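You operate a simulated robot arm through the tools that you are given. There is no shell and no other tool.

The job below is to be done with a simulated robot arm. You get a single attempt, and the scene is never put back.

## Task
Brush the crumbs off the cover of press four, then latch it shut.
Fine: use the blue brush and put it back on the shelf; both latches; the padlock stays on. What is to be rubbed or washed off counts as gone when no trace of it is left.

The check looks at the end state, three seconds after you hand in, the way a careful person would. Anything else that was tipped, shoved, dropped, spilled or broken makes it a failure. A push-on lid holds only when it is set on centred and level and pressed home; a screw cap is set on level and turned clockwise until tight.

## Robot
A 6-joint arm with a fingered hand, fixed in place. Base frame: the origin is on the floor under the middle of its stand, x ahead of it, y to its left, z up; the work surface is at about z = 96.9. Readings come in cm, rad, newtons and seconds.
With the tool pointing down near the work surface it reaches from about 46 to 96 cm from the base axis. Its first joint turns from -2.897 to 2.897 rad. Payload 5 kg.
The TCP is the grasp point between the finger pads, 3.7 cm short of the fingertips. In the tool frame z runs along the fingers and y along their closing line. The gripper opens to 12.4 cm; its body begins 4.3 cm behind the TCP. The gripper is a hand of 3 fingers: y runs from the thumb to the fingers, the wrist lies at [-2.1, -12.5, -21.5] in the tool frame, and closing takes about 1.5 s.
Orientation is that of the tool frame in the base frame, as a unit quaternion [x, y, z, w]. With the fingers straight down and the wrist toward the robot, the tool's x, y and z point along [0, 1, 0], [1, 0, 0] and [0, 0, -1] of the base frame.

## Interface
- The arm moves only by the tool step_arm. Its argument "steps" is a list of rows, each an object of numbers (a shift or turn left out is 0, a gripper value left out holds the last): "rx", "ry", "rz": the turn, a rotation vector about the base's x, y, z in rad; "dx", "dy", "dz": the shift along the base's x, y, z in cm; "claw": the finger opening in cm, from 0 to 12.4. In form: [{"rx": .., "ry": .., "rz": .., "dx": .., "dy": .., "dz": .., "claw": ..}, ...]. A call has 1 to 20 rows; each row is the pose to reach, as a shift and turn from the pose commanded when the call began. A row lasts 0.2 s, in which the tool goes at most 5 cm and 0.15 rad; a call with a longer step from one row to the next is refused whole, and so is a gripper value outside its range. A pose out of reach is approached as far as the arm can. The call stops where the force on the tool passes 40 N (or 10 N more than at its start, if that is more) or the arm is blocked; 0.2 s more then pass. The fingers move at their own pace (about 7.2 cm/s each) and stop on an object; they squeeze with about 27 N. The grip force told is the motor's: it shows also when the fingers shut on nothing. Time passes only in rows, and 0.2 s behind the last, so rows that repeat a pose let the fingers close. It gives the time, the measured TCP pose, the force on the tool (base axes), the opening and the grip force at its end, in the units of the frame above (readings bear some noise), with the torque about the TCP (base axes, N m) and any sound that the robot's microphone picked up.
- Cameras (640 x 400 px; columns grow to the right, rows downward): "scene" is fixed at [4.95, -50, 161.71]; the picture's right is [-0.27, -0.96, 0.00], its down [-0.55, 0.15, -0.82] and it looks along [0.79, -0.22, -0.57] (base axes); focal length 214 px, centre (320, 200). "wrist" rides on the gripper at [7.2, -10.4, -15.4] in the tool frame; the picture's right is [-0.83, 0.26, -0.49], its down [-0.51, -0.72, 0.47] and it looks along [-0.23, 0.64, 0.73] (tool axes); focal length 243 px, centre (320, 200). There is no depth. A picture from a camera that has moved, and an enlarged one, comes with that camera's place and axes in the base frame and with its lens.
- grab_frame(camera): a new picture of that camera. It takes no simulated time.
- set_grasp(shape): the hand has 3 fingers and takes this shape, open, in about a second: jaw (thumb against the fingers, like two jaws); tri (thumb and two fingers); tip (a fingertip pinch); poke (one finger out to press); point (the index stretched); flat (the hand flat); cup (the hand cupped); fist (a fist). The gripper value then closes the fingers along that shape, each until it touches; the sizes above hold for jaw. It gives what a move gives, with no picture.
- enlarge(camera, box): a new picture of the part [left, top, right, bottom] of that camera's present view, enlarged. It takes no simulated time.
- close_job(): hands the job in; it is judged then, once.

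Places have to be worked out from the pictures, the camera data and where the tool is seen. Open the gripper and draw the arm clear of the work before you hand the job in, unless the task says otherwise.

The tools are called as a command line: name --argument value ..., lists and objects as JSON in quotes. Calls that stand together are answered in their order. step_arm: Moves the arm, as the interface text tells. Its arguments: {"type":"object","properties":{"steps":{"type":"array"}},"required":["steps"]} The other tools are called the same way: set_grasp (shape) gives the hand a shape; grab_frame (camera) takes a picture; enlarge (camera, box) takes an enlarged picture of a part of a camera's view; close_job () hands the job in.

At the start:

```text
t: 0.0
position: [43.51, -60.26, 160.61]
ee_rot: [0.707, 0.707, 0.0, 0.0]
contact_force: [0.5, -0.6, 0.1]
moment: [-0.01, -0.05, 0.03]
gripper_width: 12.35
gripper_force: 0.0
shape: jaw
```

scene: 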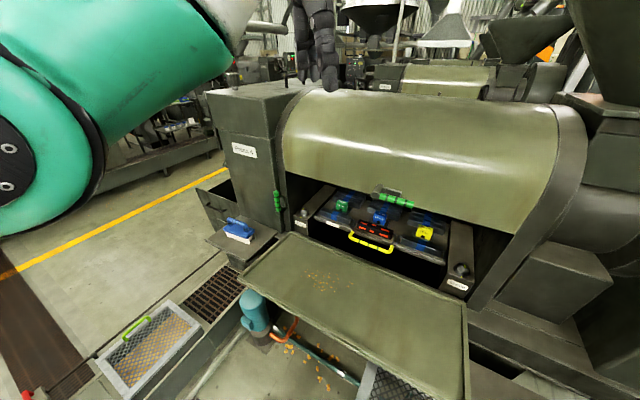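
wrist: 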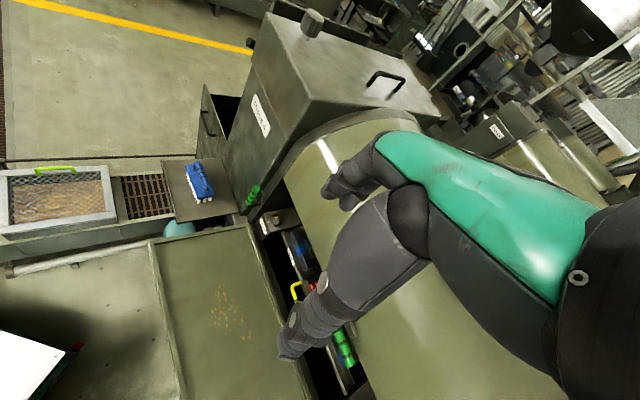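

The scene shows a press with an open flap cover bearing crumbs, and a blue brush on a small shelf to the left. I'll take enlarged views to understand the details first.

enlarge --camera "scene" --box '[190, 130, 350, 270]'

enlarge --camera "scene" --box '[290, 160, 490, 300]'

enlarge --camera "scene" --box '[230, 230, 480, 400]'

enlarge --camera "wrist" --box '[120, 80, 380, 250]'

```text
2.86 times, centred on (270, 200) of scene
camera zoom: at [4.95, -50.0, 161.71], right [-0.27, -0.96, 0.0], down [-0.55, 0.15, -0.82], along [0.79, -0.22, -0.57], focal length 613 px, centre (463, 200)
```

zoom: 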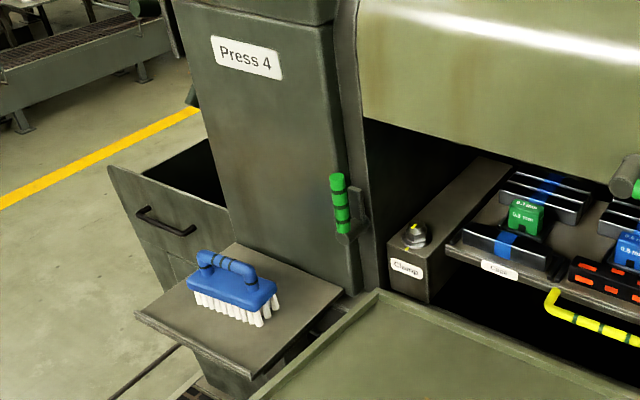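

```text
2.86 times, centred on (390, 230) of scene
camera zoom: at [4.95, -50.0, 161.71], right [-0.27, -0.96, 0.0], down [-0.55, 0.15, -0.82], along [0.79, -0.22, -0.57], focal length 613 px, centre (120, 114)
```

zoom: 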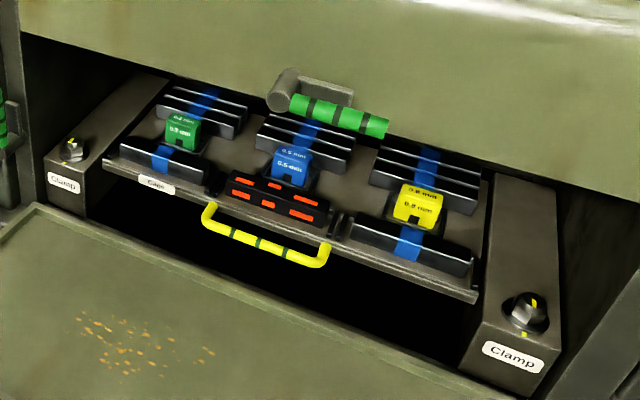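

```text
2.35 times, centred on (355, 315) of scene
camera zoom: at [4.95, -50.0, 161.71], right [-0.27, -0.96, 0.0], down [-0.55, 0.15, -0.82], along [0.79, -0.22, -0.57], focal length 505 px, centre (238, -71)
```

zoom: 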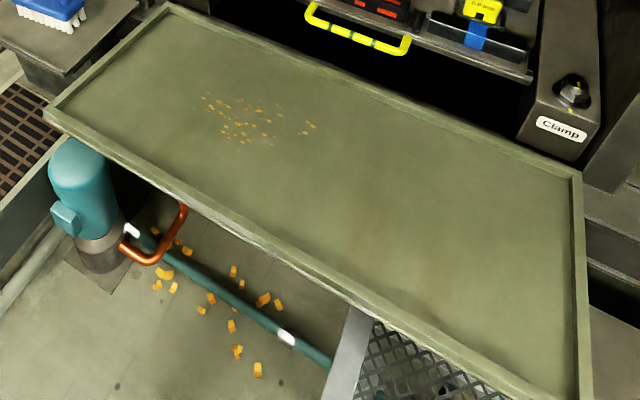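

```text
2.35 times, centred on (250, 165) of wrist
camera zoom: at [33.23, -53.04, 175.95], right [0.26, -0.83, 0.49], down [-0.72, -0.51, -0.47], along [0.64, -0.23, -0.73], focal length 571 px, centre (485, 282)
```

zoom: 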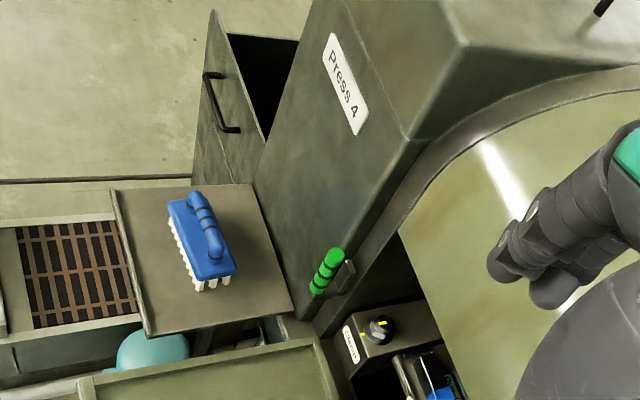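

The press label reads "Press 4"; I need to find the latches, padlock, and cover. I'll enlarge the background presses and the hood to see how a closed one looks.

enlarge --camera "scene" --box '[340, 30, 540, 130]'

enlarge --camera "wrist" --box '[440, 80, 640, 220]'

enlarge --camera "scene" --box '[360, 175, 430, 220]'

enlarge --camera "scene" --box '[260, 180, 320, 240]'

enlarge --camera "scene" --box '[420, 200, 640, 400]'

enlarge --camera "scene" --box '[80, 270, 300, 400]'

```text
3.20 times, centred on (440, 80) of scene
camera zoom: at [4.95, -50.0, 161.71], right [-0.27, -0.96, 0.0], down [-0.55, 0.15, -0.82], along [0.79, -0.22, -0.57], focal length 686 px, centre (-64, 584)
```

zoom: 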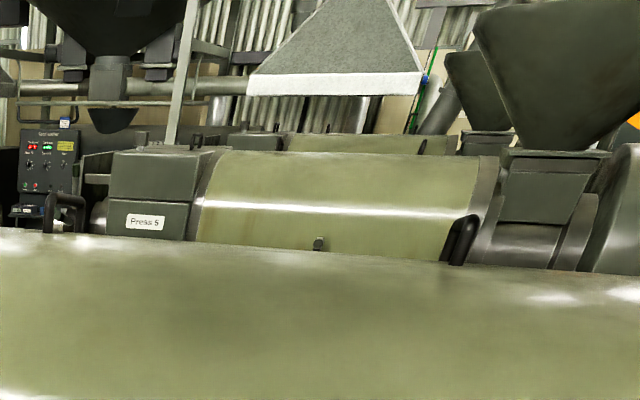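

```text
2.86 times, centred on (540, 150) of wrist
camera zoom: at [33.23, -53.04, 175.95], right [0.26, -0.83, 0.49], down [-0.72, -0.51, -0.47], along [0.64, -0.23, -0.73], focal length 693 px, centre (-309, 343)
```

zoom: 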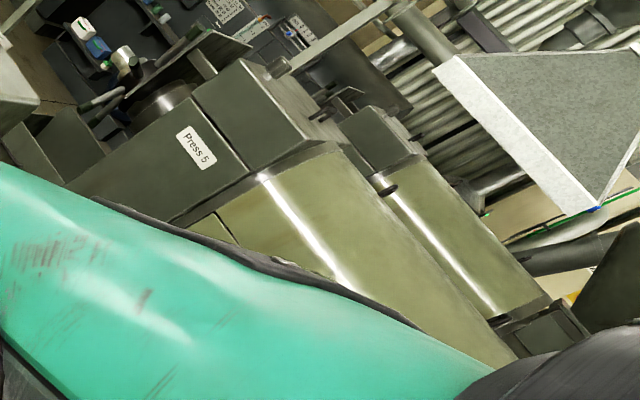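

```text
8.89 times, centred on (395, 198) of scene
camera zoom: at [4.95, -50.0, 161.71], right [-0.27, -0.96, 0.0], down [-0.55, 0.15, -0.82], along [0.79, -0.22, -0.57], focal length 1906 px, centre (-347, 222)
```

zoom: 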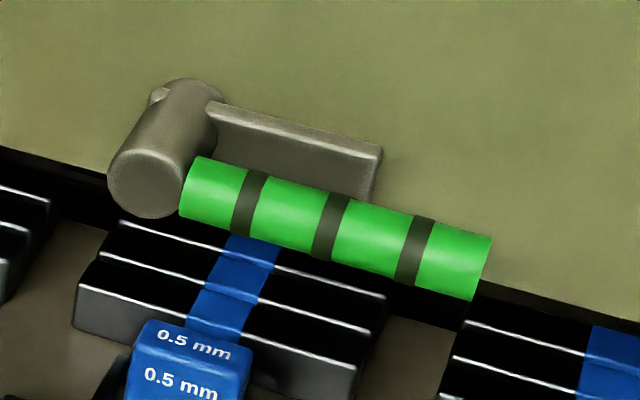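

```text
6.67 times, centred on (290, 210) of scene
camera zoom: at [4.95, -50.0, 161.71], right [-0.27, -0.96, 0.0], down [-0.55, 0.15, -0.82], along [0.79, -0.22, -0.57], focal length 1430 px, centre (520, 133)
```

zoom: 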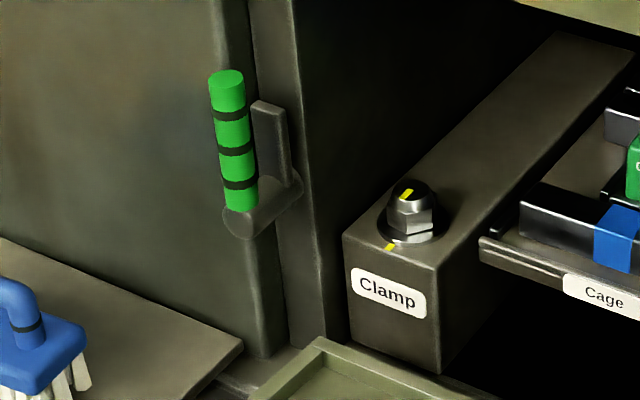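

```text
2.00 times, centred on (530, 300) of scene
camera zoom: at [4.95, -50.0, 161.71], right [-0.27, -0.96, 0.0], down [-0.55, 0.15, -0.82], along [0.79, -0.22, -0.57], focal length 429 px, centre (-100, 0)
```

zoom: 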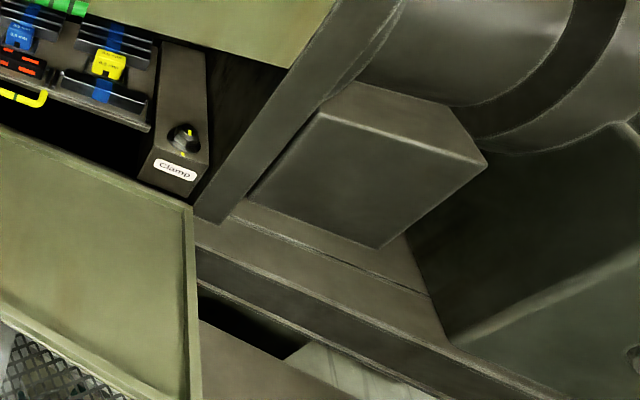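

```text
2.91 times, centred on (190, 335) of scene
camera zoom: at [4.95, -50.0, 161.71], right [-0.27, -0.96, 0.0], down [-0.55, 0.15, -0.82], along [0.79, -0.22, -0.57], focal length 624 px, centre (698, -193)
```

zoom: 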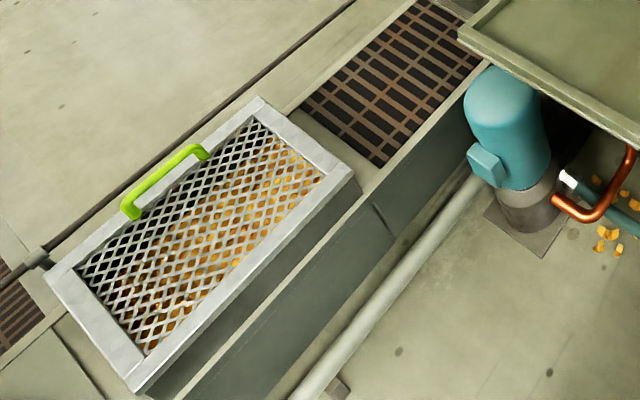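

The press front appears rotated about 45° in the base frame: hinge line at the rear of the flap, one green quarter-turn latch on the left post, one on the hood. I'll move the hand to the space above and in front of the shelf for a better wrist view of the brush and left latch.

step_arm --steps '[{"dx": 2.5, "dy": 2.5, "dz": -2}, {"dx": 5, "dy": 5, "dz": -4}, {"dx": 7.5, "dy": 7.5, "dz": -6}, {"dx": 10, "dy": 10, "dz": -8}, {"dx": 12.5, "dy": 12.5, "dz": -10}, {"dx": 15, "dy": 15, "dz": -12}, {"dx": 17.5, "dy": 17.5, "dz": -14}, {"dx": 20, "dy": 20, "dz": -16}, {"dx": 21, "dy": 22, "dz": -20}]'

```text
t: 2.0
position: [68.09, -40.69, 139.28]
ee_rot: [0.707, 0.707, 0.001, 0.003]
contact_force: [0.1, 0.3, -0.5]
moment: [-0.04, -0.01, -0.01]
gripper_width: 12.37
gripper_force: 0.0
shape: jaw
out of reach, approached as far as the arm can: row 1, 2, 3, 4, 5, 6, 7, 8, 9
```

The arm ended at (68.1, -40.7, 139.3), slightly off the commanded pose due to reach limits. I'll take pictures from here.

grab_frame --camera "wrist"

grab_frame --camera "scene"

```text
taken
camera wrist: at [57.59, -33.41, 154.55], right [0.26, -0.83, 0.49], down [-0.72, -0.51, -0.47], along [0.64, -0.23, -0.73], focal length 243 px, centre (320, 200)
```

wrist: 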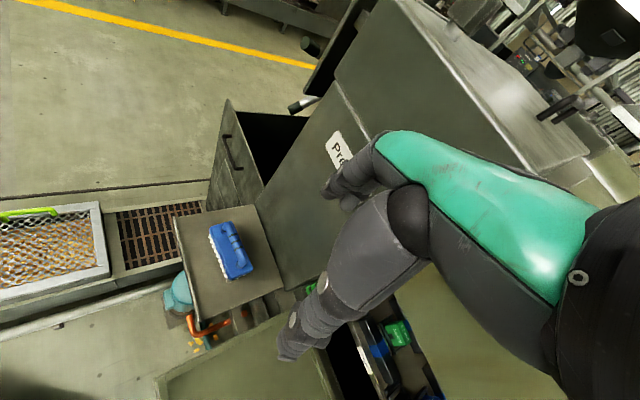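

```text
taken
```

scene: 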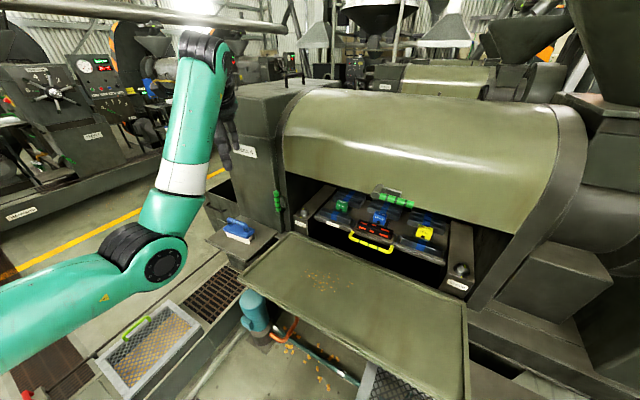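

The view is good for the brush and shelf. I'll enlarge both cameras on the brush for precise triangulation.

enlarge --camera "wrist" --box '[160, 190, 300, 290]'

enlarge --camera "scene" --box '[195, 195, 285, 265]'

enlarge --camera "wrist" --box '[150, 260, 440, 400]'

```text
4.00 times, centred on (230, 240) of wrist
camera zoom: at [57.59, -33.41, 154.55], right [0.26, -0.83, 0.49], down [-0.72, -0.51, -0.47], along [0.64, -0.23, -0.73], focal length 970 px, centre (680, 40)
```

zoom: 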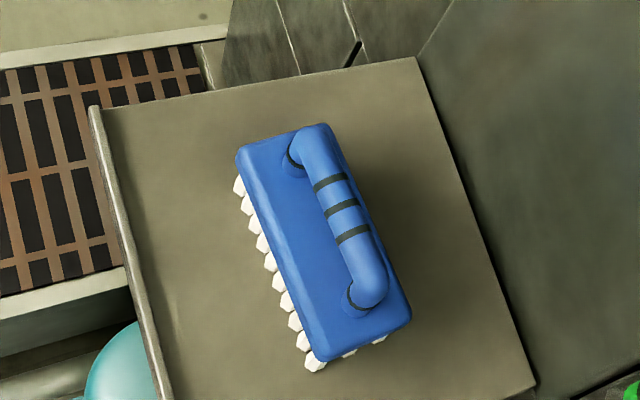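

```text
5.71 times, centred on (240, 230) of scene
camera zoom: at [4.95, -50.0, 161.71], right [-0.27, -0.96, 0.0], down [-0.55, 0.15, -0.82], along [0.79, -0.22, -0.57], focal length 1226 px, centre (777, 29)
```

zoom: 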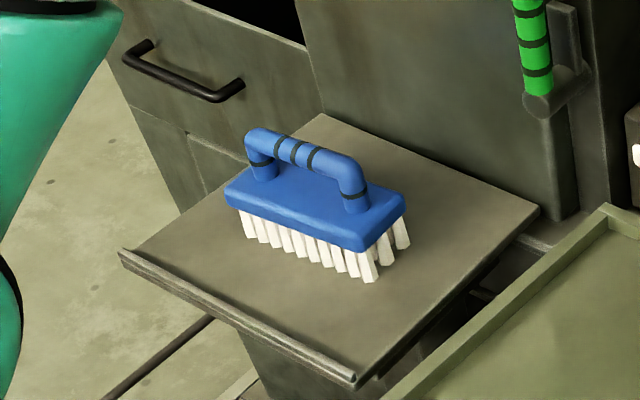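

```text
2.21 times, centred on (295, 330) of wrist
camera zoom: at [57.59, -33.41, 154.55], right [0.26, -0.83, 0.49], down [-0.72, -0.51, -0.47], along [0.64, -0.23, -0.73], focal length 535 px, centre (375, -87)
```

zoom: 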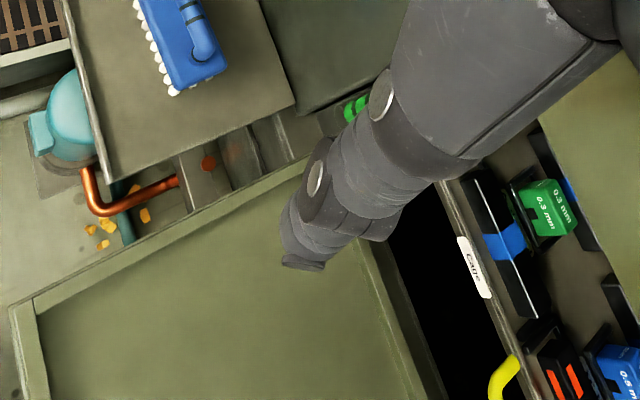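

The press frame is rotated exactly 45° (inward direction (0.707,-0.707)); the brush handle's top is at about (79.5, -34.9, 103.9) with its axis at about 50° in the base frame. I'll move above it, turn the hand -0.7 rad about z, and narrow the opening.

step_arm --steps '[{"dx": 2, "dy": 0.5, "dz": -3, "rz": -0.1, "claw": 8}, {"dx": 4, "dy": 1, "dz": -6, "rz": -0.2}, {"dx": 6.5, "dy": 1.5, "dz": -9, "rz": -0.3}, {"dx": 9, "dy": 2, "dz": -12, "rz": -0.4}, {"dx": 11.5, "dy": 2.5, "dz": -15, "rz": -0.5}, {"dx": 13.5, "dy": 3, "dz": -18, "rz": -0.6}, {"dx": 15, "dy": 3.4, "dz": -20.6, "rz": -0.7}, {"dx": 15, "dy": 3.4, "dz": -20.6, "rz": -0.7}]'

```text
t: 3.8
position: [83.0, -36.89, 118.98]
ee_rot: [0.906, 0.423, -0.001, 0.001]
contact_force: [-24.8, 27.6, 6.3]
moment: [-0.93, -0.82, -0.14]
gripper_width: 7.26
gripper_force: 0.1
shape: jaw
```

Shifts are evidently taken from the reached pose, so the hand overshot and its knuckles lightly press on the press front. I'll back straight off toward the intended point over the brush.

step_arm --steps '[{"dx": -1.8, "dy": 1.2, "dz": 0}, {"dx": -3.5, "dy": 2.0, "dz": 0}, {"dx": -3.5, "dy": 2.0, "dz": 0}]'

grab_frame --camera "wrist"

grab_frame --camera "scene"

```text
t: 4.6
position: [79.64, -35.17, 119.0]
ee_rot: [0.907, 0.422, 0.0, 0.0]
contact_force: [-0.2, -0.4, 0.5]
moment: [-0.01, 0.03, 0.0]
gripper_width: 8.0
gripper_force: 0.1
shape: jaw
```

```text
taken
camera wrist: at [76.34, -22.92, 134.26], right [-0.33, -0.8, 0.49], down [-0.88, 0.08, -0.47], along [0.34, -0.59, -0.73], focal length 243 px, centre (320, 200)
```

wrist: 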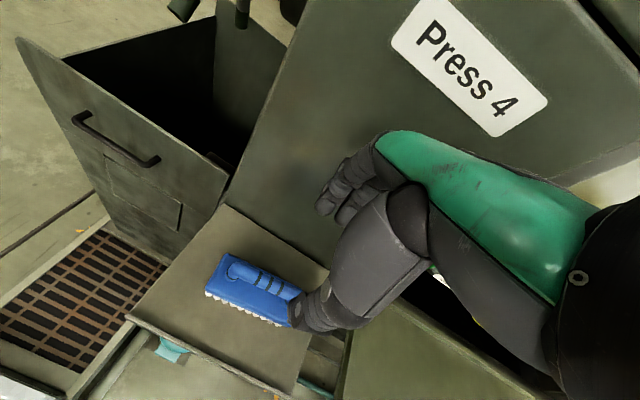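

```text
taken
```

scene: 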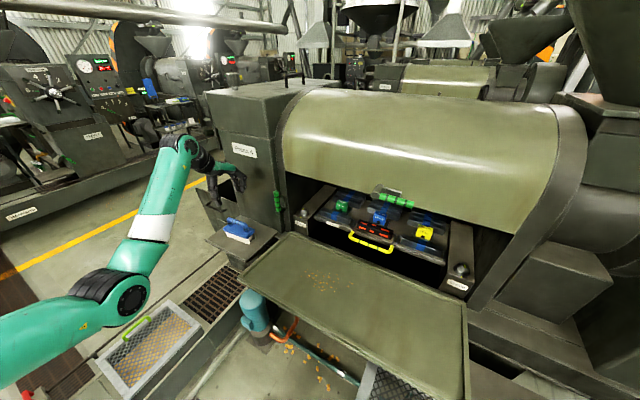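

The hand is clear now and the press looks undisturbed. I'll enlarge the brush in the wrist and scene views to refine the grasp.

enlarge --camera "wrist" --box '[180, 220, 340, 340]'

enlarge --camera "scene" --box '[180, 140, 290, 260]'

```text
3.33 times, centred on (260, 280) of wrist
camera zoom: at [76.34, -22.92, 134.26], right [-0.33, -0.8, 0.49], down [-0.88, 0.08, -0.47], along [0.34, -0.59, -0.73], focal length 809 px, centre (520, -67)
```

zoom: 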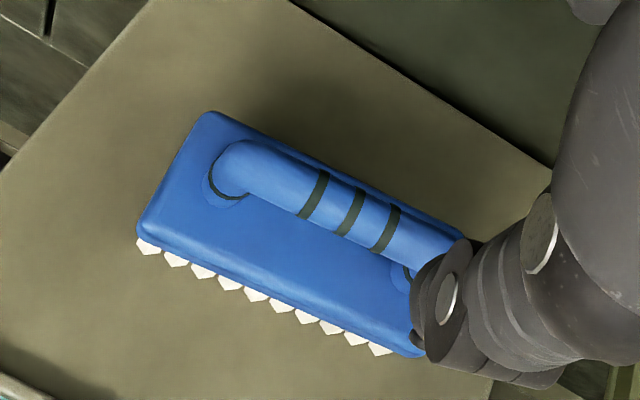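

```text
3.33 times, centred on (235, 200) of scene
camera zoom: at [4.95, -50.0, 161.71], right [-0.27, -0.96, 0.0], down [-0.55, 0.15, -0.82], along [0.79, -0.22, -0.57], focal length 715 px, centre (603, 200)
```

zoom: 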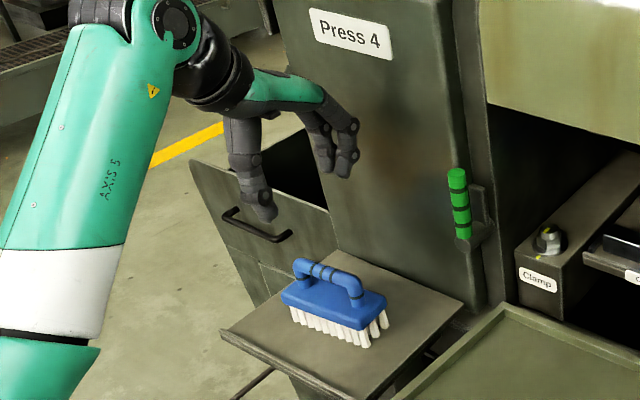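

Both views put the handle centre at about (79.6, -35.1), right under the TCP, with the axis matching the hand within a few degrees. I'll descend to z≈104.7 so the tips stay just above the brush body.

step_arm --steps '[{"dz": -3.5}, {"dz": -7}, {"dz": -10}, {"dz": -12.5}, {"dz": -14.2}, {"dz": -14.2}]'

enlarge --camera "wrist" --box '[220, 140, 460, 340]'

enlarge --camera "scene" --box '[180, 160, 290, 260]'

```text
t: 6.0
position: [79.65, -35.1, 104.75]
ee_rot: [0.907, 0.422, -0.001, 0.001]
contact_force: [0.1, 1.3, 0.0]
moment: [-0.01, 0.0, 0.02]
gripper_width: 8.03
gripper_force: 0.1
shape: jaw
```

```text
2.00 times, centred on (340, 240) of wrist
camera zoom: at [76.4, -22.81, 119.99], right [-0.33, -0.8, 0.49], down [-0.88, 0.08, -0.47], along [0.34, -0.59, -0.73], focal length 485 px, centre (280, 120)
```

zoom: 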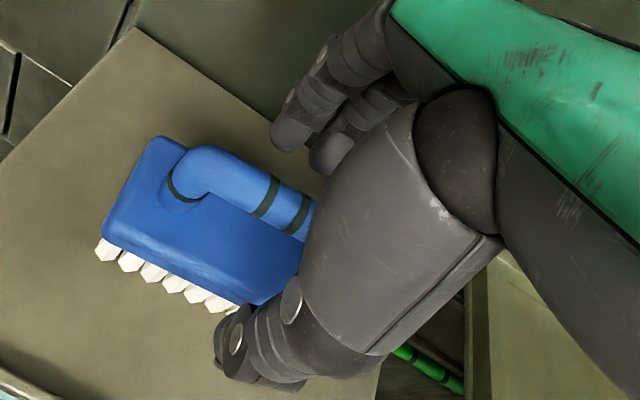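

```text
4.00 times, centred on (235, 210) of scene
camera zoom: at [4.95, -50.0, 161.71], right [-0.27, -0.96, 0.0], down [-0.55, 0.15, -0.82], along [0.79, -0.22, -0.57], focal length 858 px, centre (660, 160)
```

zoom: 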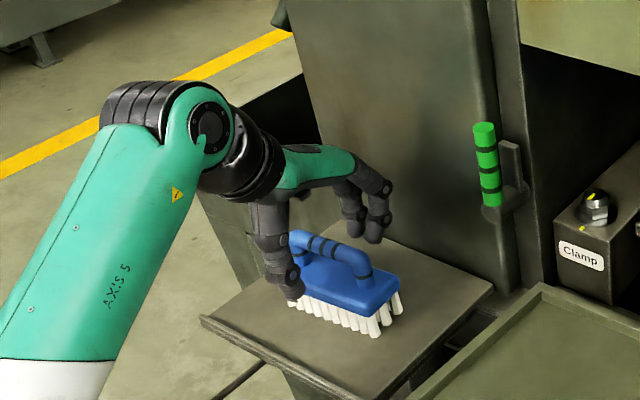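

The TCP projects onto the banded middle of the handle, with thumb in front and fingers behind. I'll close the hand.

step_arm --steps '[{"claw": 5}, {"claw": 3}, {"claw": 1}, {"claw": 0}, {"claw": 0}, {"claw": 0}, {"claw": 0}, {"claw": 0}, {"claw": 0}]'

enlarge --camera "wrist" --box '[220, 140, 460, 340]'

enlarge --camera "scene" --box '[180, 160, 290, 260]'

```text
t: 8.0
position: [79.6, -34.97, 104.65]
ee_rot: [0.907, 0.422, 0.0, 0.0]
contact_force: [-0.8, -0.3, -0.7]
moment: [0.04, 0.01, 0.04]
gripper_width: 0.56
gripper_force: 26.9
shape: jaw
```

```text
2.00 times, centred on (340, 240) of wrist
camera zoom: at [76.41, -22.81, 120.0], right [-0.33, -0.8, 0.49], down [-0.88, 0.08, -0.47], along [0.34, -0.59, -0.73], focal length 485 px, centre (280, 120)
```

zoom: 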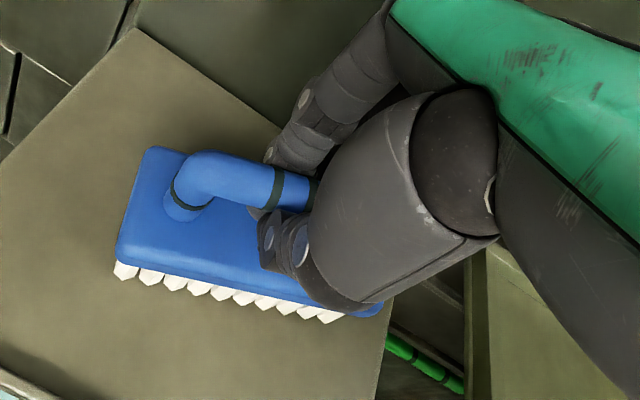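

```text
4.00 times, centred on (235, 210) of scene
camera zoom: at [4.95, -50.0, 161.71], right [-0.27, -0.96, 0.0], down [-0.55, 0.15, -0.82], along [0.79, -0.22, -0.57], focal length 858 px, centre (660, 160)
```

zoom: 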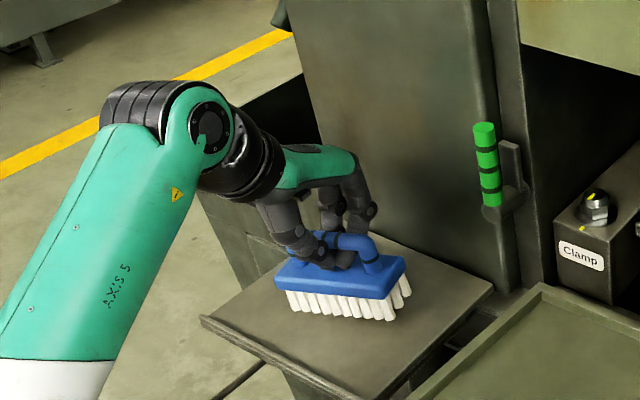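

The grip reads 26.9 N at 0.56 cm, with the fingertips curled around the handle; the brush turned by a few degrees. I'll lift a little and check the hold.

step_arm --steps '[{"dz": 1}, {"dz": 3}, {"dz": 6}, {"dz": 10}, {"dz": 10}]'

enlarge --camera "wrist" --box '[220, 140, 460, 340]'

enlarge --camera "scene" --box '[180, 140, 290, 260]'

```text
t: 9.2
position: [79.54, -35.15, 114.71]
ee_rot: [0.907, 0.422, 0.001, -0.001]
contact_force: [-0.4, -0.3, -1.7]
moment: [0.02, -0.01, 0.01]
gripper_width: 0.55
gripper_force: 27.1
shape: jaw
```

```text
2.00 times, centred on (340, 240) of wrist
camera zoom: at [76.34, -22.81, 130.01], right [-0.33, -0.8, 0.49], down [-0.88, 0.08, -0.47], along [0.34, -0.59, -0.73], focal length 485 px, centre (280, 120)
```

zoom: 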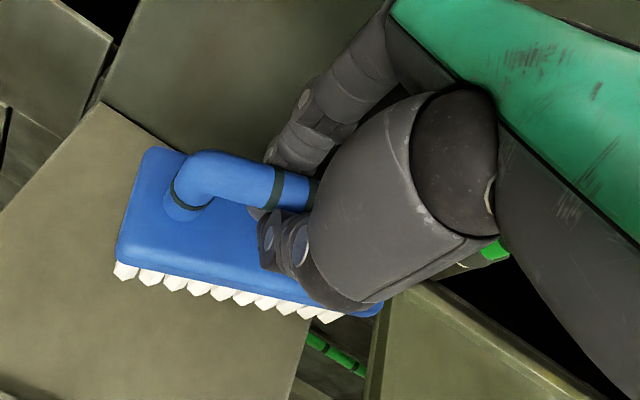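

```text
3.33 times, centred on (235, 200) of scene
camera zoom: at [4.95, -50.0, 161.71], right [-0.27, -0.96, 0.0], down [-0.55, 0.15, -0.82], along [0.79, -0.22, -0.57], focal length 715 px, centre (603, 200)
```

zoom: 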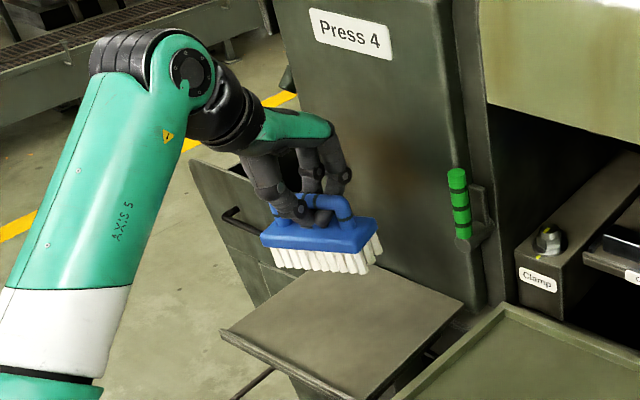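

The brush is held firmly and level, bristle ends roughly 10.1 cm below the TCP. I'll carry it out front of the post and over the flap at a safe height, turning the hand so that the brush lies along the press.

step_arm --steps '[{"dx": -4, "dy": 0.2, "dz": 1}, {"dx": -8, "dy": 0.4, "dz": 2}, {"dx": -11, "dy": -1.5, "dz": 3, "rz": -0.05}, {"dx": -14, "dy": -4.5, "dz": 3, "rz": -0.1}, {"dx": -17, "dy": -7.5, "dz": 3, "rz": -0.15}, {"dx": -20, "dy": -10.5, "dz": 3, "rz": -0.2}, {"dx": -23, "dy": -13.5, "dz": 3, "rz": -0.25}, {"dx": -26, "dy": -16.5, "dz": 3, "rz": -0.28}, {"dx": -29, "dy": -19.5, "dz": 3, "rz": -0.28}, {"dx": -32, "dy": -22.5, "dz": 3, "rz": -0.28}, {"dx": -35, "dy": -25.5, "dz": 3, "rz": -0.28}, {"dx": -35, "dy": -25.5, "dz": 3, "rz": -0.28}]'

grab_frame --camera "wrist"

grab_frame --camera "scene"

```text
t: 11.8
position: [44.26, -60.62, 117.54]
ee_rot: [0.956, 0.292, 0.0, -0.001]
contact_force: [0.2, -0.4, -1.7]
moment: [0.01, 0.0, -0.02]
gripper_width: 0.52
gripper_force: 26.8
shape: jaw
```

```text
taken
camera wrist: at [44.59, -47.94, 132.86], right [-0.54, -0.68, 0.49], down [-0.82, 0.32, -0.47], along [0.16, -0.66, -0.73], focal length 243 px, centre (320, 200)
```

wrist: 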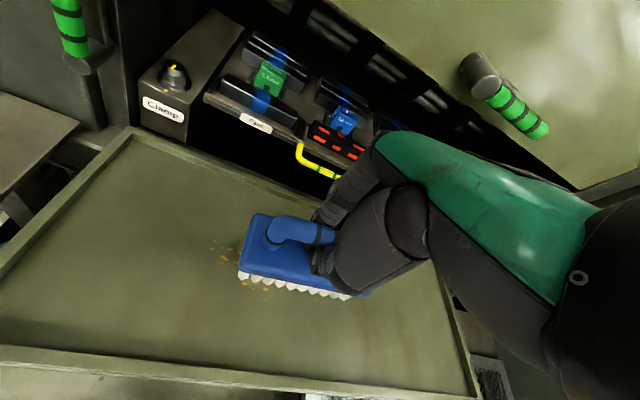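

```text
taken
```

scene: 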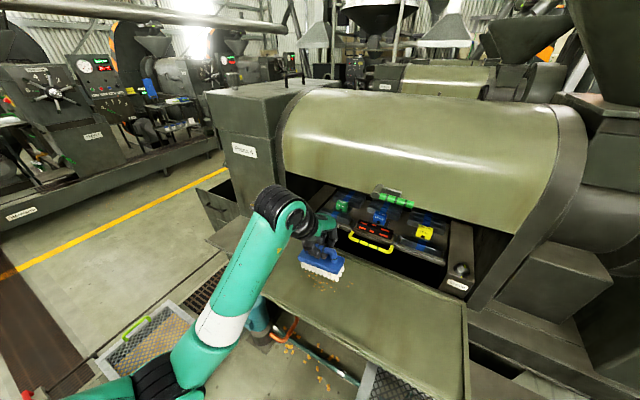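

The brush is over the flap and I have a nice wrist view of latches, crumbs, and rim. I'll enlarge to measure the flap plane.

enlarge --camera "wrist" --box '[0, 100, 320, 300]'

enlarge --camera "wrist" --box '[0, 220, 290, 400]'

enlarge --camera "scene" --box '[230, 220, 480, 400]'

enlarge --camera "wrist" --box '[430, 20, 600, 160]'

```text
2.00 times, centred on (160, 200) of wrist
camera zoom: at [44.59, -47.94, 132.86], right [-0.54, -0.68, 0.49], down [-0.82, 0.32, -0.47], along [0.16, -0.66, -0.73], focal length 485 px, centre (640, 200)
```

zoom: 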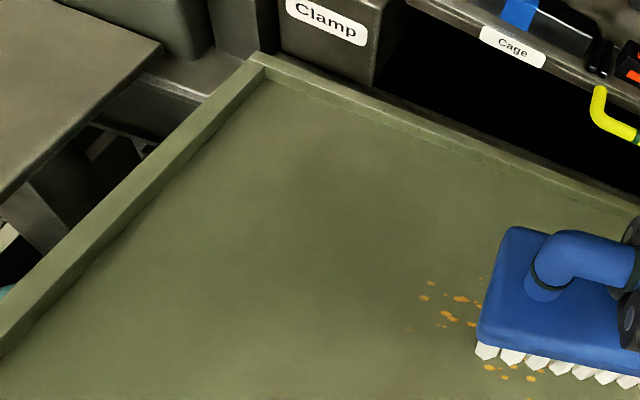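

```text
2.21 times, centred on (145, 310) of wrist
camera zoom: at [44.59, -47.94, 132.86], right [-0.54, -0.68, 0.49], down [-0.82, 0.32, -0.47], along [0.16, -0.66, -0.73], focal length 535 px, centre (706, -43)
```

zoom: 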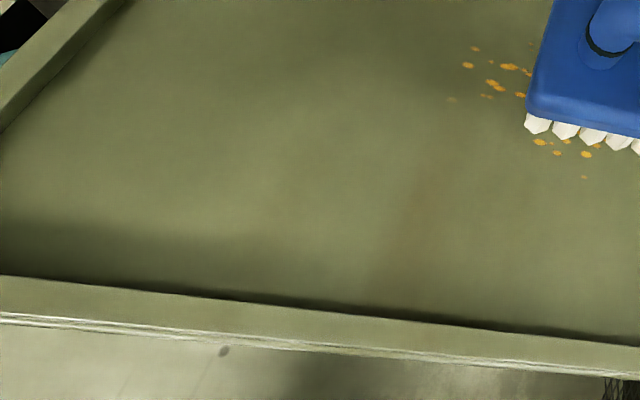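

```text
2.22 times, centred on (355, 310) of scene
camera zoom: at [4.95, -50.0, 161.71], right [-0.27, -0.96, 0.0], down [-0.55, 0.15, -0.82], along [0.79, -0.22, -0.57], focal length 477 px, centre (242, -44)
```

zoom: 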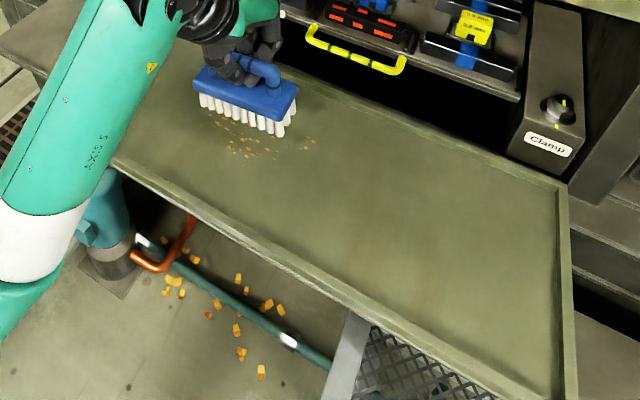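

```text
2.86 times, centred on (515, 90) of wrist
camera zoom: at [44.59, -47.94, 132.86], right [-0.54, -0.68, 0.49], down [-0.82, 0.32, -0.47], along [0.16, -0.66, -0.73], focal length 693 px, centre (-237, 514)
```

zoom: 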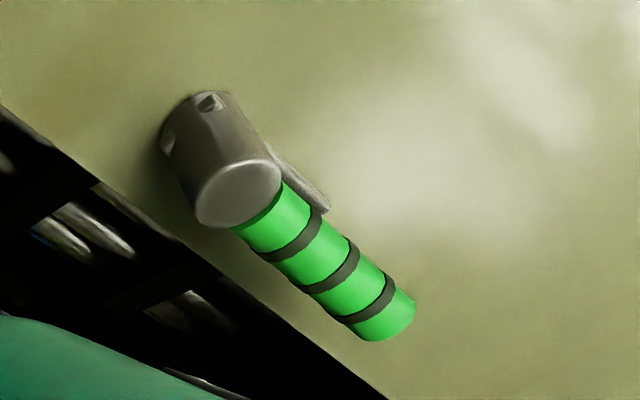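

The flap surface is horizontal at about z≈97 and the crumb patch spans roughly a∈[74,82], b∈[3.5,21] in press coordinates, with the brush well aligned. I'll move to the rear-left start of the first stroke and lower close to the surface.

step_arm --steps '[{"dx": 3.4, "dy": -1.2, "dz": -2}, {"dx": 6.8, "dy": -2.4, "dz": -4}, {"dx": 10.1, "dy": -3.7, "dz": -6}, {"dx": 10.1, "dy": -3.7, "dz": -8}, {"dx": 10.1, "dy": -3.7, "dz": -9.5}, {"dx": 10.1, "dy": -3.7, "dz": -9.5}]'

enlarge --camera "scene" --box '[270, 200, 410, 300]'

enlarge --camera "wrist" --box '[160, 160, 420, 340]'

```text
t: 13.2
position: [54.55, -64.59, 108.06]
ee_rot: [0.956, 0.292, 0.0, 0.0]
contact_force: [-0.2, 0.1, -0.9]
moment: [0.07, -0.01, 0.02]
gripper_width: 0.56
gripper_force: 27.0
shape: jaw
```

```text
4.00 times, centred on (340, 250) of scene
camera zoom: at [4.95, -50.0, 161.71], right [-0.27, -0.96, 0.0], down [-0.55, 0.15, -0.82], along [0.79, -0.22, -0.57], focal length 858 px, centre (240, 0)
```

zoom: 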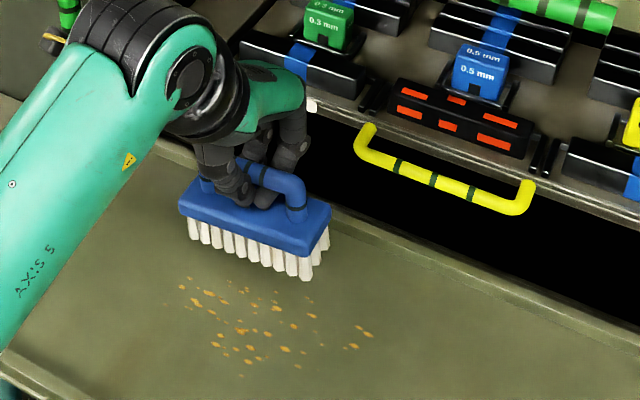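

```text
2.22 times, centred on (290, 250) of wrist
camera zoom: at [54.84, -51.84, 123.39], right [-0.54, -0.68, 0.49], down [-0.82, 0.32, -0.47], along [0.16, -0.66, -0.73], focal length 539 px, centre (387, 89)
```

zoom: 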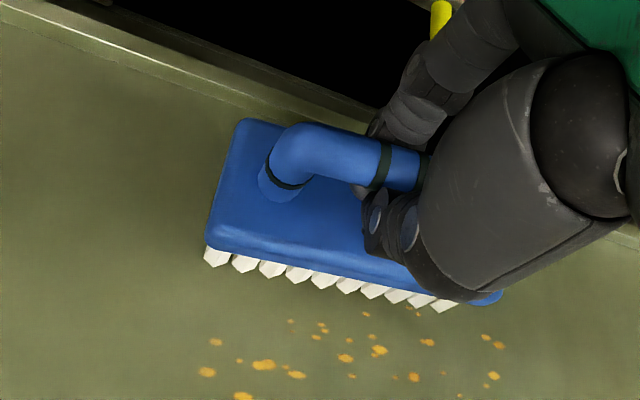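

The brush is just behind the crumbs, bristles about a centimetre from or lightly touching the surface. I'll inch down to find contact.

step_arm --steps '[{"dz": -0.2}, {"dz": -0.4}, {"dz": -0.4}]'

```text
t: 14.0
position: [54.54, -64.47, 107.76]
ee_rot: [0.957, 0.292, 0.0, -0.001]
contact_force: [0.2, -0.9, -0.5]
moment: [-0.01, 0.02, 0.05]
gripper_width: 0.55
gripper_force: 27.1
shape: jaw
```

step_arm --steps '[{"dz": -0.2}, {"dz": -0.4}, {"dz": -0.4}]'

```text
t: 14.8
position: [54.73, -64.57, 107.44]
ee_rot: [0.957, 0.291, 0.0, 0.0]
contact_force: [-0.1, -0.4, -1.8]
moment: [0.0, 0.02, 0.01]
gripper_width: 0.52
gripper_force: 26.8
shape: jaw
```

Readings still show only the brush's weight (about -1 to -1.8 N), so there is no contact at z≈107.4. I'll go down further in small steps.

step_arm --steps '[{"dz": -0.2}, {"dz": -0.4}, {"dz": -0.4}]'

```text
t: 15.6
position: [54.62, -64.44, 107.14]
ee_rot: [0.957, 0.291, 0.0, 0.0]
contact_force: [-0.4, 0.0, -1.1]
moment: [0.05, 0.0, 0.0]
gripper_width: 0.52
gripper_force: 27.5
shape: jaw
```

Still no clear contact at z≈107.1, so I continue down gently.

step_arm --steps '[{"dz": -0.2}, {"dz": -0.4}, {"dz": -0.4}]'

enlarge --camera "scene" --box '[300, 230, 370, 280]'

```text
t: 16.4
position: [54.51, -64.47, 106.63]
ee_rot: [0.957, 0.292, 0.0, 0.001]
contact_force: [-0.5, 0.7, -0.9]
moment: [0.02, 0.0, -0.01]
gripper_width: 0.53
gripper_force: 26.7
shape: jaw
```

```text
8.00 times, centred on (335, 255) of scene
camera zoom: at [4.95, -50.0, 161.71], right [-0.27, -0.96, 0.0], down [-0.55, 0.15, -0.82], along [0.79, -0.22, -0.57], focal length 1716 px, centre (200, -240)
```

zoom: 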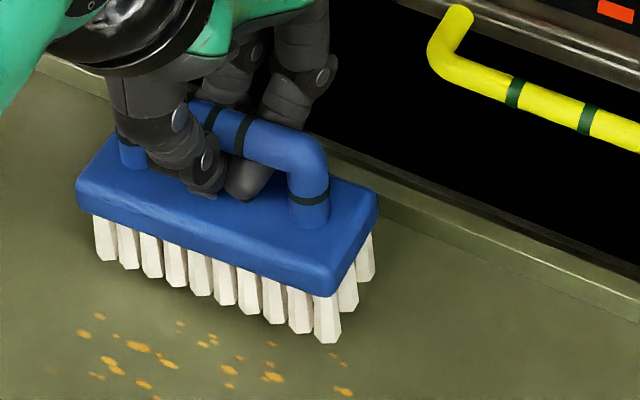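

Bristles look close but still unloaded at z≈106.6. Lowering further in small steps.

step_arm --steps '[{"dz": -0.2}, {"dz": -0.4}, {"dz": -0.6}, {"dz": -0.6}]'

```text
t: 17.4
position: [54.75, -64.45, 106.23]
ee_rot: [0.957, 0.291, 0.0, 0.001]
contact_force: [0.2, -0.4, -1.0]
moment: [0.01, -0.03, 0.02]
gripper_width: 0.51
gripper_force: 27.3
shape: jaw
```

Still unloaded at z≈106.2; I continue down.

step_arm --steps '[{"dz": -0.2}, {"dz": -0.4}, {"dz": -0.6}, {"dz": -0.6}]'

enlarge --camera "scene" --box '[300, 230, 370, 280]'

```text
t: 18.4
position: [54.61, -64.38, 105.44]
ee_rot: [0.957, 0.291, 0.001, 0.0]
contact_force: [-0.1, -0.4, -0.4]
moment: [0.05, -0.04, 0.01]
gripper_width: 0.51
gripper_force: 27.4
shape: jaw
```

```text
8.00 times, centred on (335, 255) of scene
camera zoom: at [4.95, -50.0, 161.71], right [-0.27, -0.96, 0.0], down [-0.55, 0.15, -0.82], along [0.79, -0.22, -0.57], focal length 1716 px, centre (200, -240)
```

zoom: 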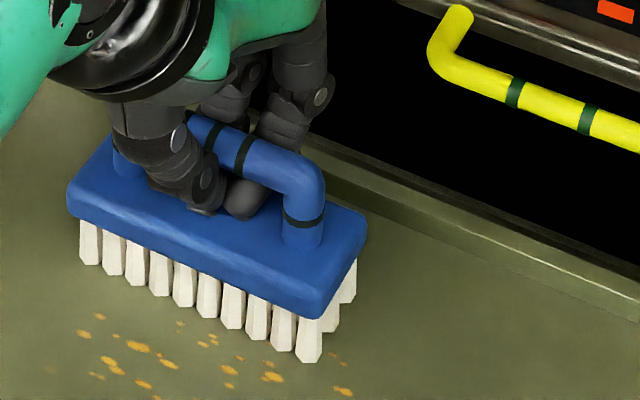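

The brush is visibly lower (z≈105.4), with perhaps a hint of contact. I'll continue by 0.2–0.3 cm steps.

step_arm --steps '[{"dz": -0.15}, {"dz": -0.3}, {"dz": -0.3}]'

```text
t: 19.2
position: [54.69, -64.39, 105.26]
ee_rot: [0.957, 0.291, 0.001, 0.001]
contact_force: [0.5, -2.3, 4.9]
moment: [0.01, -0.07, -0.02]
gripper_width: 0.5
gripper_force: 26.9
shape: jaw
```

Contact now: about 6 N net on the surface at z≈105.3. I'll make the first stroke straight toward the front (direction (-0.707, 0.707)) for 16 cm.

step_arm --steps '[{"dx": -1.06, "dy": 1.06}, {"dx": -2.12, "dy": 2.12}, {"dx": -3.18, "dy": 3.18}, {"dx": -4.24, "dy": 4.24}, {"dx": -5.3, "dy": 5.3}, {"dx": -6.36, "dy": 6.36}, {"dx": -7.42, "dy": 7.42}, {"dx": -8.48, "dy": 8.48}, {"dx": -9.54, "dy": 9.54}, {"dx": -10.6, "dy": 10.6}, {"dx": -11.6, "dy": 11.6}]'

enlarge --camera "scene" --box '[250, 230, 410, 330]'

enlarge --camera "wrist" --box '[160, 130, 420, 340]'

```text
t: 20.4
position: [49.79, -59.59, 105.82]
ee_rot: [0.957, 0.291, 0.002, 0.009]
contact_force: [0.7, -1.6, 5.1]
moment: [0.01, -0.02, -0.04]
gripper_width: 0.54
gripper_force: 27.6
shape: jaw
stopped in row 6: the force on the tool passed its limit at 42 N (the readings are from after the stop); the commanded pose is now the measured one
```

```text
4.00 times, centred on (330, 280) of scene
camera zoom: at [4.95, -50.0, 161.71], right [-0.27, -0.96, 0.0], down [-0.55, 0.15, -0.82], along [0.79, -0.22, -0.57], focal length 858 px, centre (280, -120)
```

zoom: 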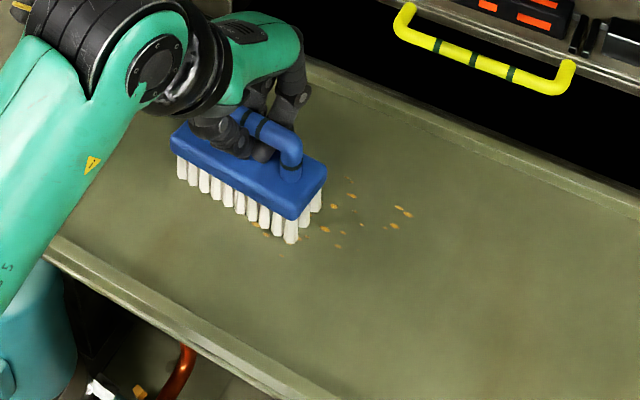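

```text
1.90 times, centred on (290, 235) of wrist
camera zoom: at [49.96, -46.62, 120.95], right [-0.55, -0.67, 0.5], down [-0.82, 0.31, -0.48], along [0.17, -0.67, -0.72], focal length 462 px, centre (377, 133)
```

zoom: 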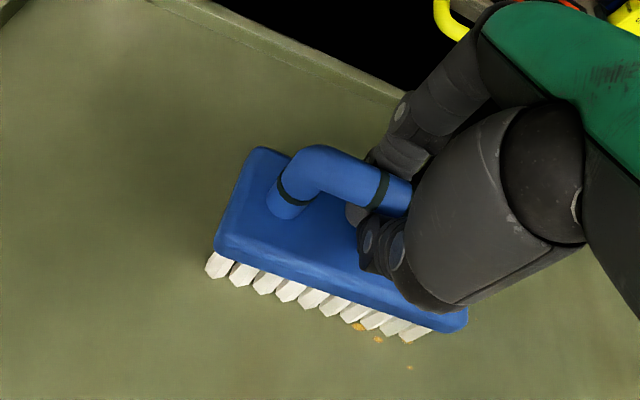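

The flap actually rises toward its front edge by about 4.6° (contact at z 105.26→105.82 over 6.9 cm), which is why the force climbed; swept crumbs are gone behind the brush. I'll tilt the brush to match that slope and re-seat it lightly.

step_arm --steps '[{"dz": 0.3, "rx": 0.028, "ry": 0.028}, {"dz": 0.3, "rx": 0.057, "ry": 0.057}, {"dz": 0.1, "rx": 0.057, "ry": 0.057}, {"dz": 0, "rx": 0.057, "ry": 0.057}, {"dz": 0, "rx": 0.057, "ry": 0.057}]'

```text
t: 21.6
position: [49.79, -59.56, 105.93]
ee_rot: [0.956, 0.292, -0.015, -0.028]
contact_force: [-1.1, 1.1, 12.1]
moment: [0.05, -0.19, -0.05]
gripper_width: 0.48
gripper_force: 26.5
shape: jaw
```

Good tilt; contact is about 13 N. I'll ease up 0.1 cm and finish this stroke along the slope to a≈68.5.

step_arm --steps '[{"dz": 0.1}, {"dx": -0.8, "dy": 0.8, "dz": 0.19}, {"dx": -1.6, "dy": 1.6, "dz": 0.28}, {"dx": -2.4, "dy": 2.4, "dz": 0.37}, {"dx": -3.2, "dy": 3.2, "dz": 0.46}, {"dx": -4.0, "dy": 4.0, "dz": 0.55}, {"dx": -4.8, "dy": 4.8, "dz": 0.64}, {"dx": -5.6, "dy": 5.6, "dz": 0.73}, {"dx": -6.2, "dy": 6.2, "dz": 0.8}]'

enlarge --camera "scene" --box '[240, 230, 400, 340]'

grab_frame --camera "wrist"

```text
t: 23.6
position: [43.42, -53.21, 106.73]
ee_rot: [0.956, 0.292, -0.017, -0.028]
contact_force: [-3.3, 0.4, 31.8]
moment: [0.19, -0.32, -0.02]
gripper_width: 0.54
gripper_force: 27.4
shape: jaw
```

```text
3.64 times, centred on (320, 285) of scene
camera zoom: at [4.95, -50.0, 161.71], right [-0.27, -0.96, 0.0], down [-0.55, 0.15, -0.82], along [0.79, -0.22, -0.57], focal length 780 px, centre (320, -109)
```

zoom: 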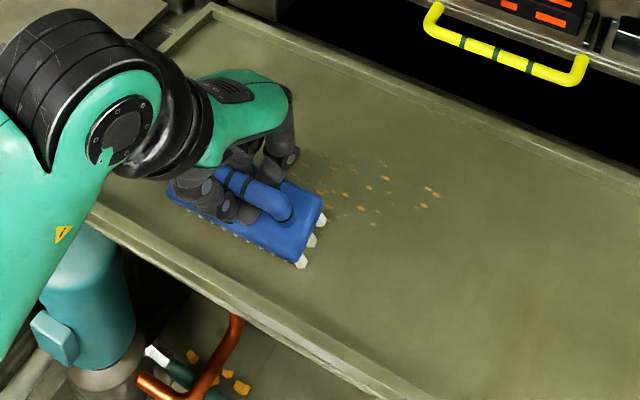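

```text
taken
camera wrist: at [44.49, -41.29, 122.46], right [-0.52, -0.7, 0.49], down [-0.84, 0.34, -0.42], along [0.13, -0.63, -0.77], focal length 243 px, centre (320, 200)
```

wrist: 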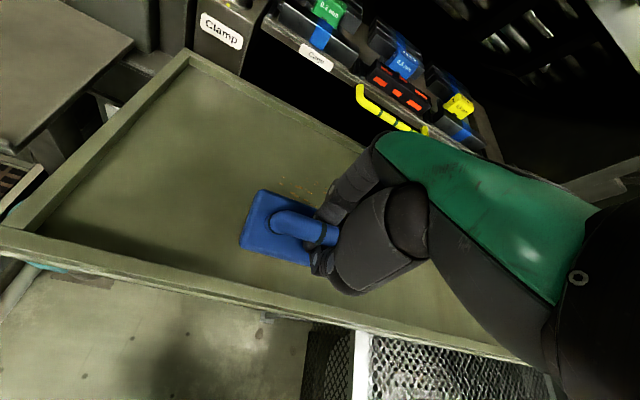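

The force has risen to ~32 N and the brush looks rolled or compressed. I'll raise it slightly and look again.

step_arm --steps '[{"dz": 0.5}, {"dz": 2}, {"dz": 4}, {"dz": 4}]'

enlarge --camera "scene" --box '[240, 220, 400, 340]'

enlarge --camera "wrist" --box '[200, 150, 420, 310]'

```text
t: 24.6
position: [43.52, -53.23, 110.58]
ee_rot: [0.956, 0.292, -0.016, -0.029]
contact_force: [1.1, 0.3, -1.0]
moment: [0.02, 0.06, 0.02]
gripper_width: 0.45
gripper_force: 26.5
shape: jaw
```

```text
3.33 times, centred on (320, 280) of scene
camera zoom: at [4.95, -50.0, 161.71], right [-0.27, -0.96, 0.0], down [-0.55, 0.15, -0.82], along [0.79, -0.22, -0.57], focal length 715 px, centre (320, -67)
```

zoom: 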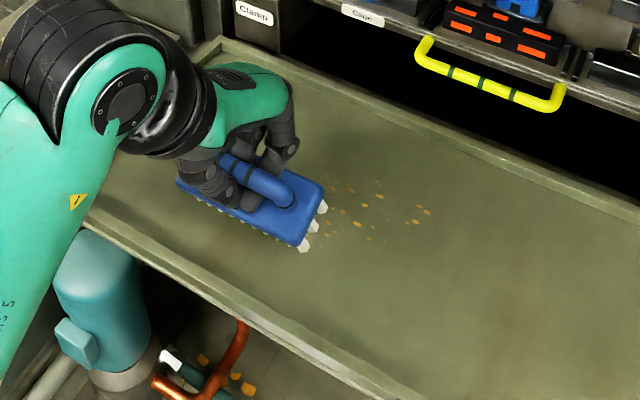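

```text
2.50 times, centred on (310, 230) of wrist
camera zoom: at [44.63, -41.25, 126.45], right [-0.52, -0.7, 0.49], down [-0.85, 0.34, -0.41], along [0.13, -0.63, -0.77], focal length 606 px, centre (345, 125)
```

zoom: 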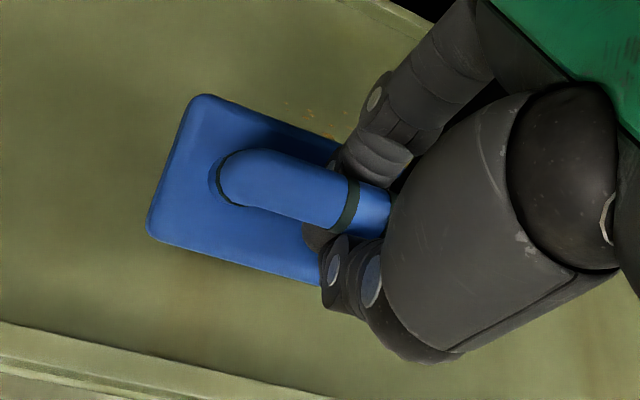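

The brush has rolled about its round handle (bristles trailing inward by roughly 30°), caused by too much pressing. I'll lift a bit and lean the hand inward by another ~0.3 rad to bring the bristles back toward flat, then look.

step_arm --steps '[{"dz": 1, "rx": 0.07, "ry": 0.07}, {"dz": 2, "rx": 0.14, "ry": 0.14}, {"dz": 2, "rx": 0.21, "ry": 0.21}, {"dz": 2, "rx": 0.21, "ry": 0.21}]'

enlarge --camera "scene" --box '[240, 220, 400, 340]'

grab_frame --camera "wrist"

```text
t: 25.6
position: [44.46, -54.59, 111.08]
ee_rot: [0.941, 0.287, -0.086, -0.159]
contact_force: [-0.1, -0.1, -1.2]
moment: [-0.02, 0.02, 0.01]
gripper_width: 0.48
gripper_force: 26.7
shape: jaw
out of reach, approached as far as the arm can: row 3, 4
```

```text
3.33 times, centred on (320, 280) of scene
camera zoom: at [4.95, -50.0, 161.71], right [-0.27, -0.96, 0.0], down [-0.55, 0.15, -0.82], along [0.79, -0.22, -0.57], focal length 715 px, centre (320, -67)
```

zoom: 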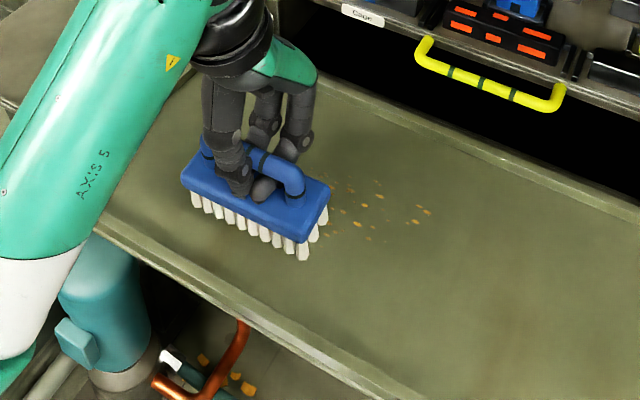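

```text
taken
camera wrist: at [49.0, -46.19, 128.47], right [-0.42, -0.8, 0.43], down [-0.91, 0.4, -0.15], along [-0.05, -0.45, -0.89], focal length 243 px, centre (320, 200)
```

wrist: 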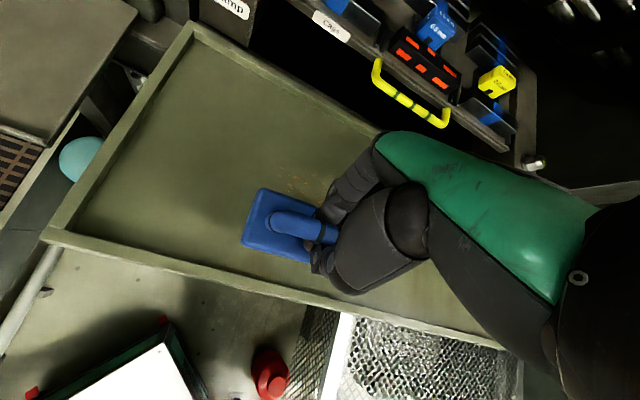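

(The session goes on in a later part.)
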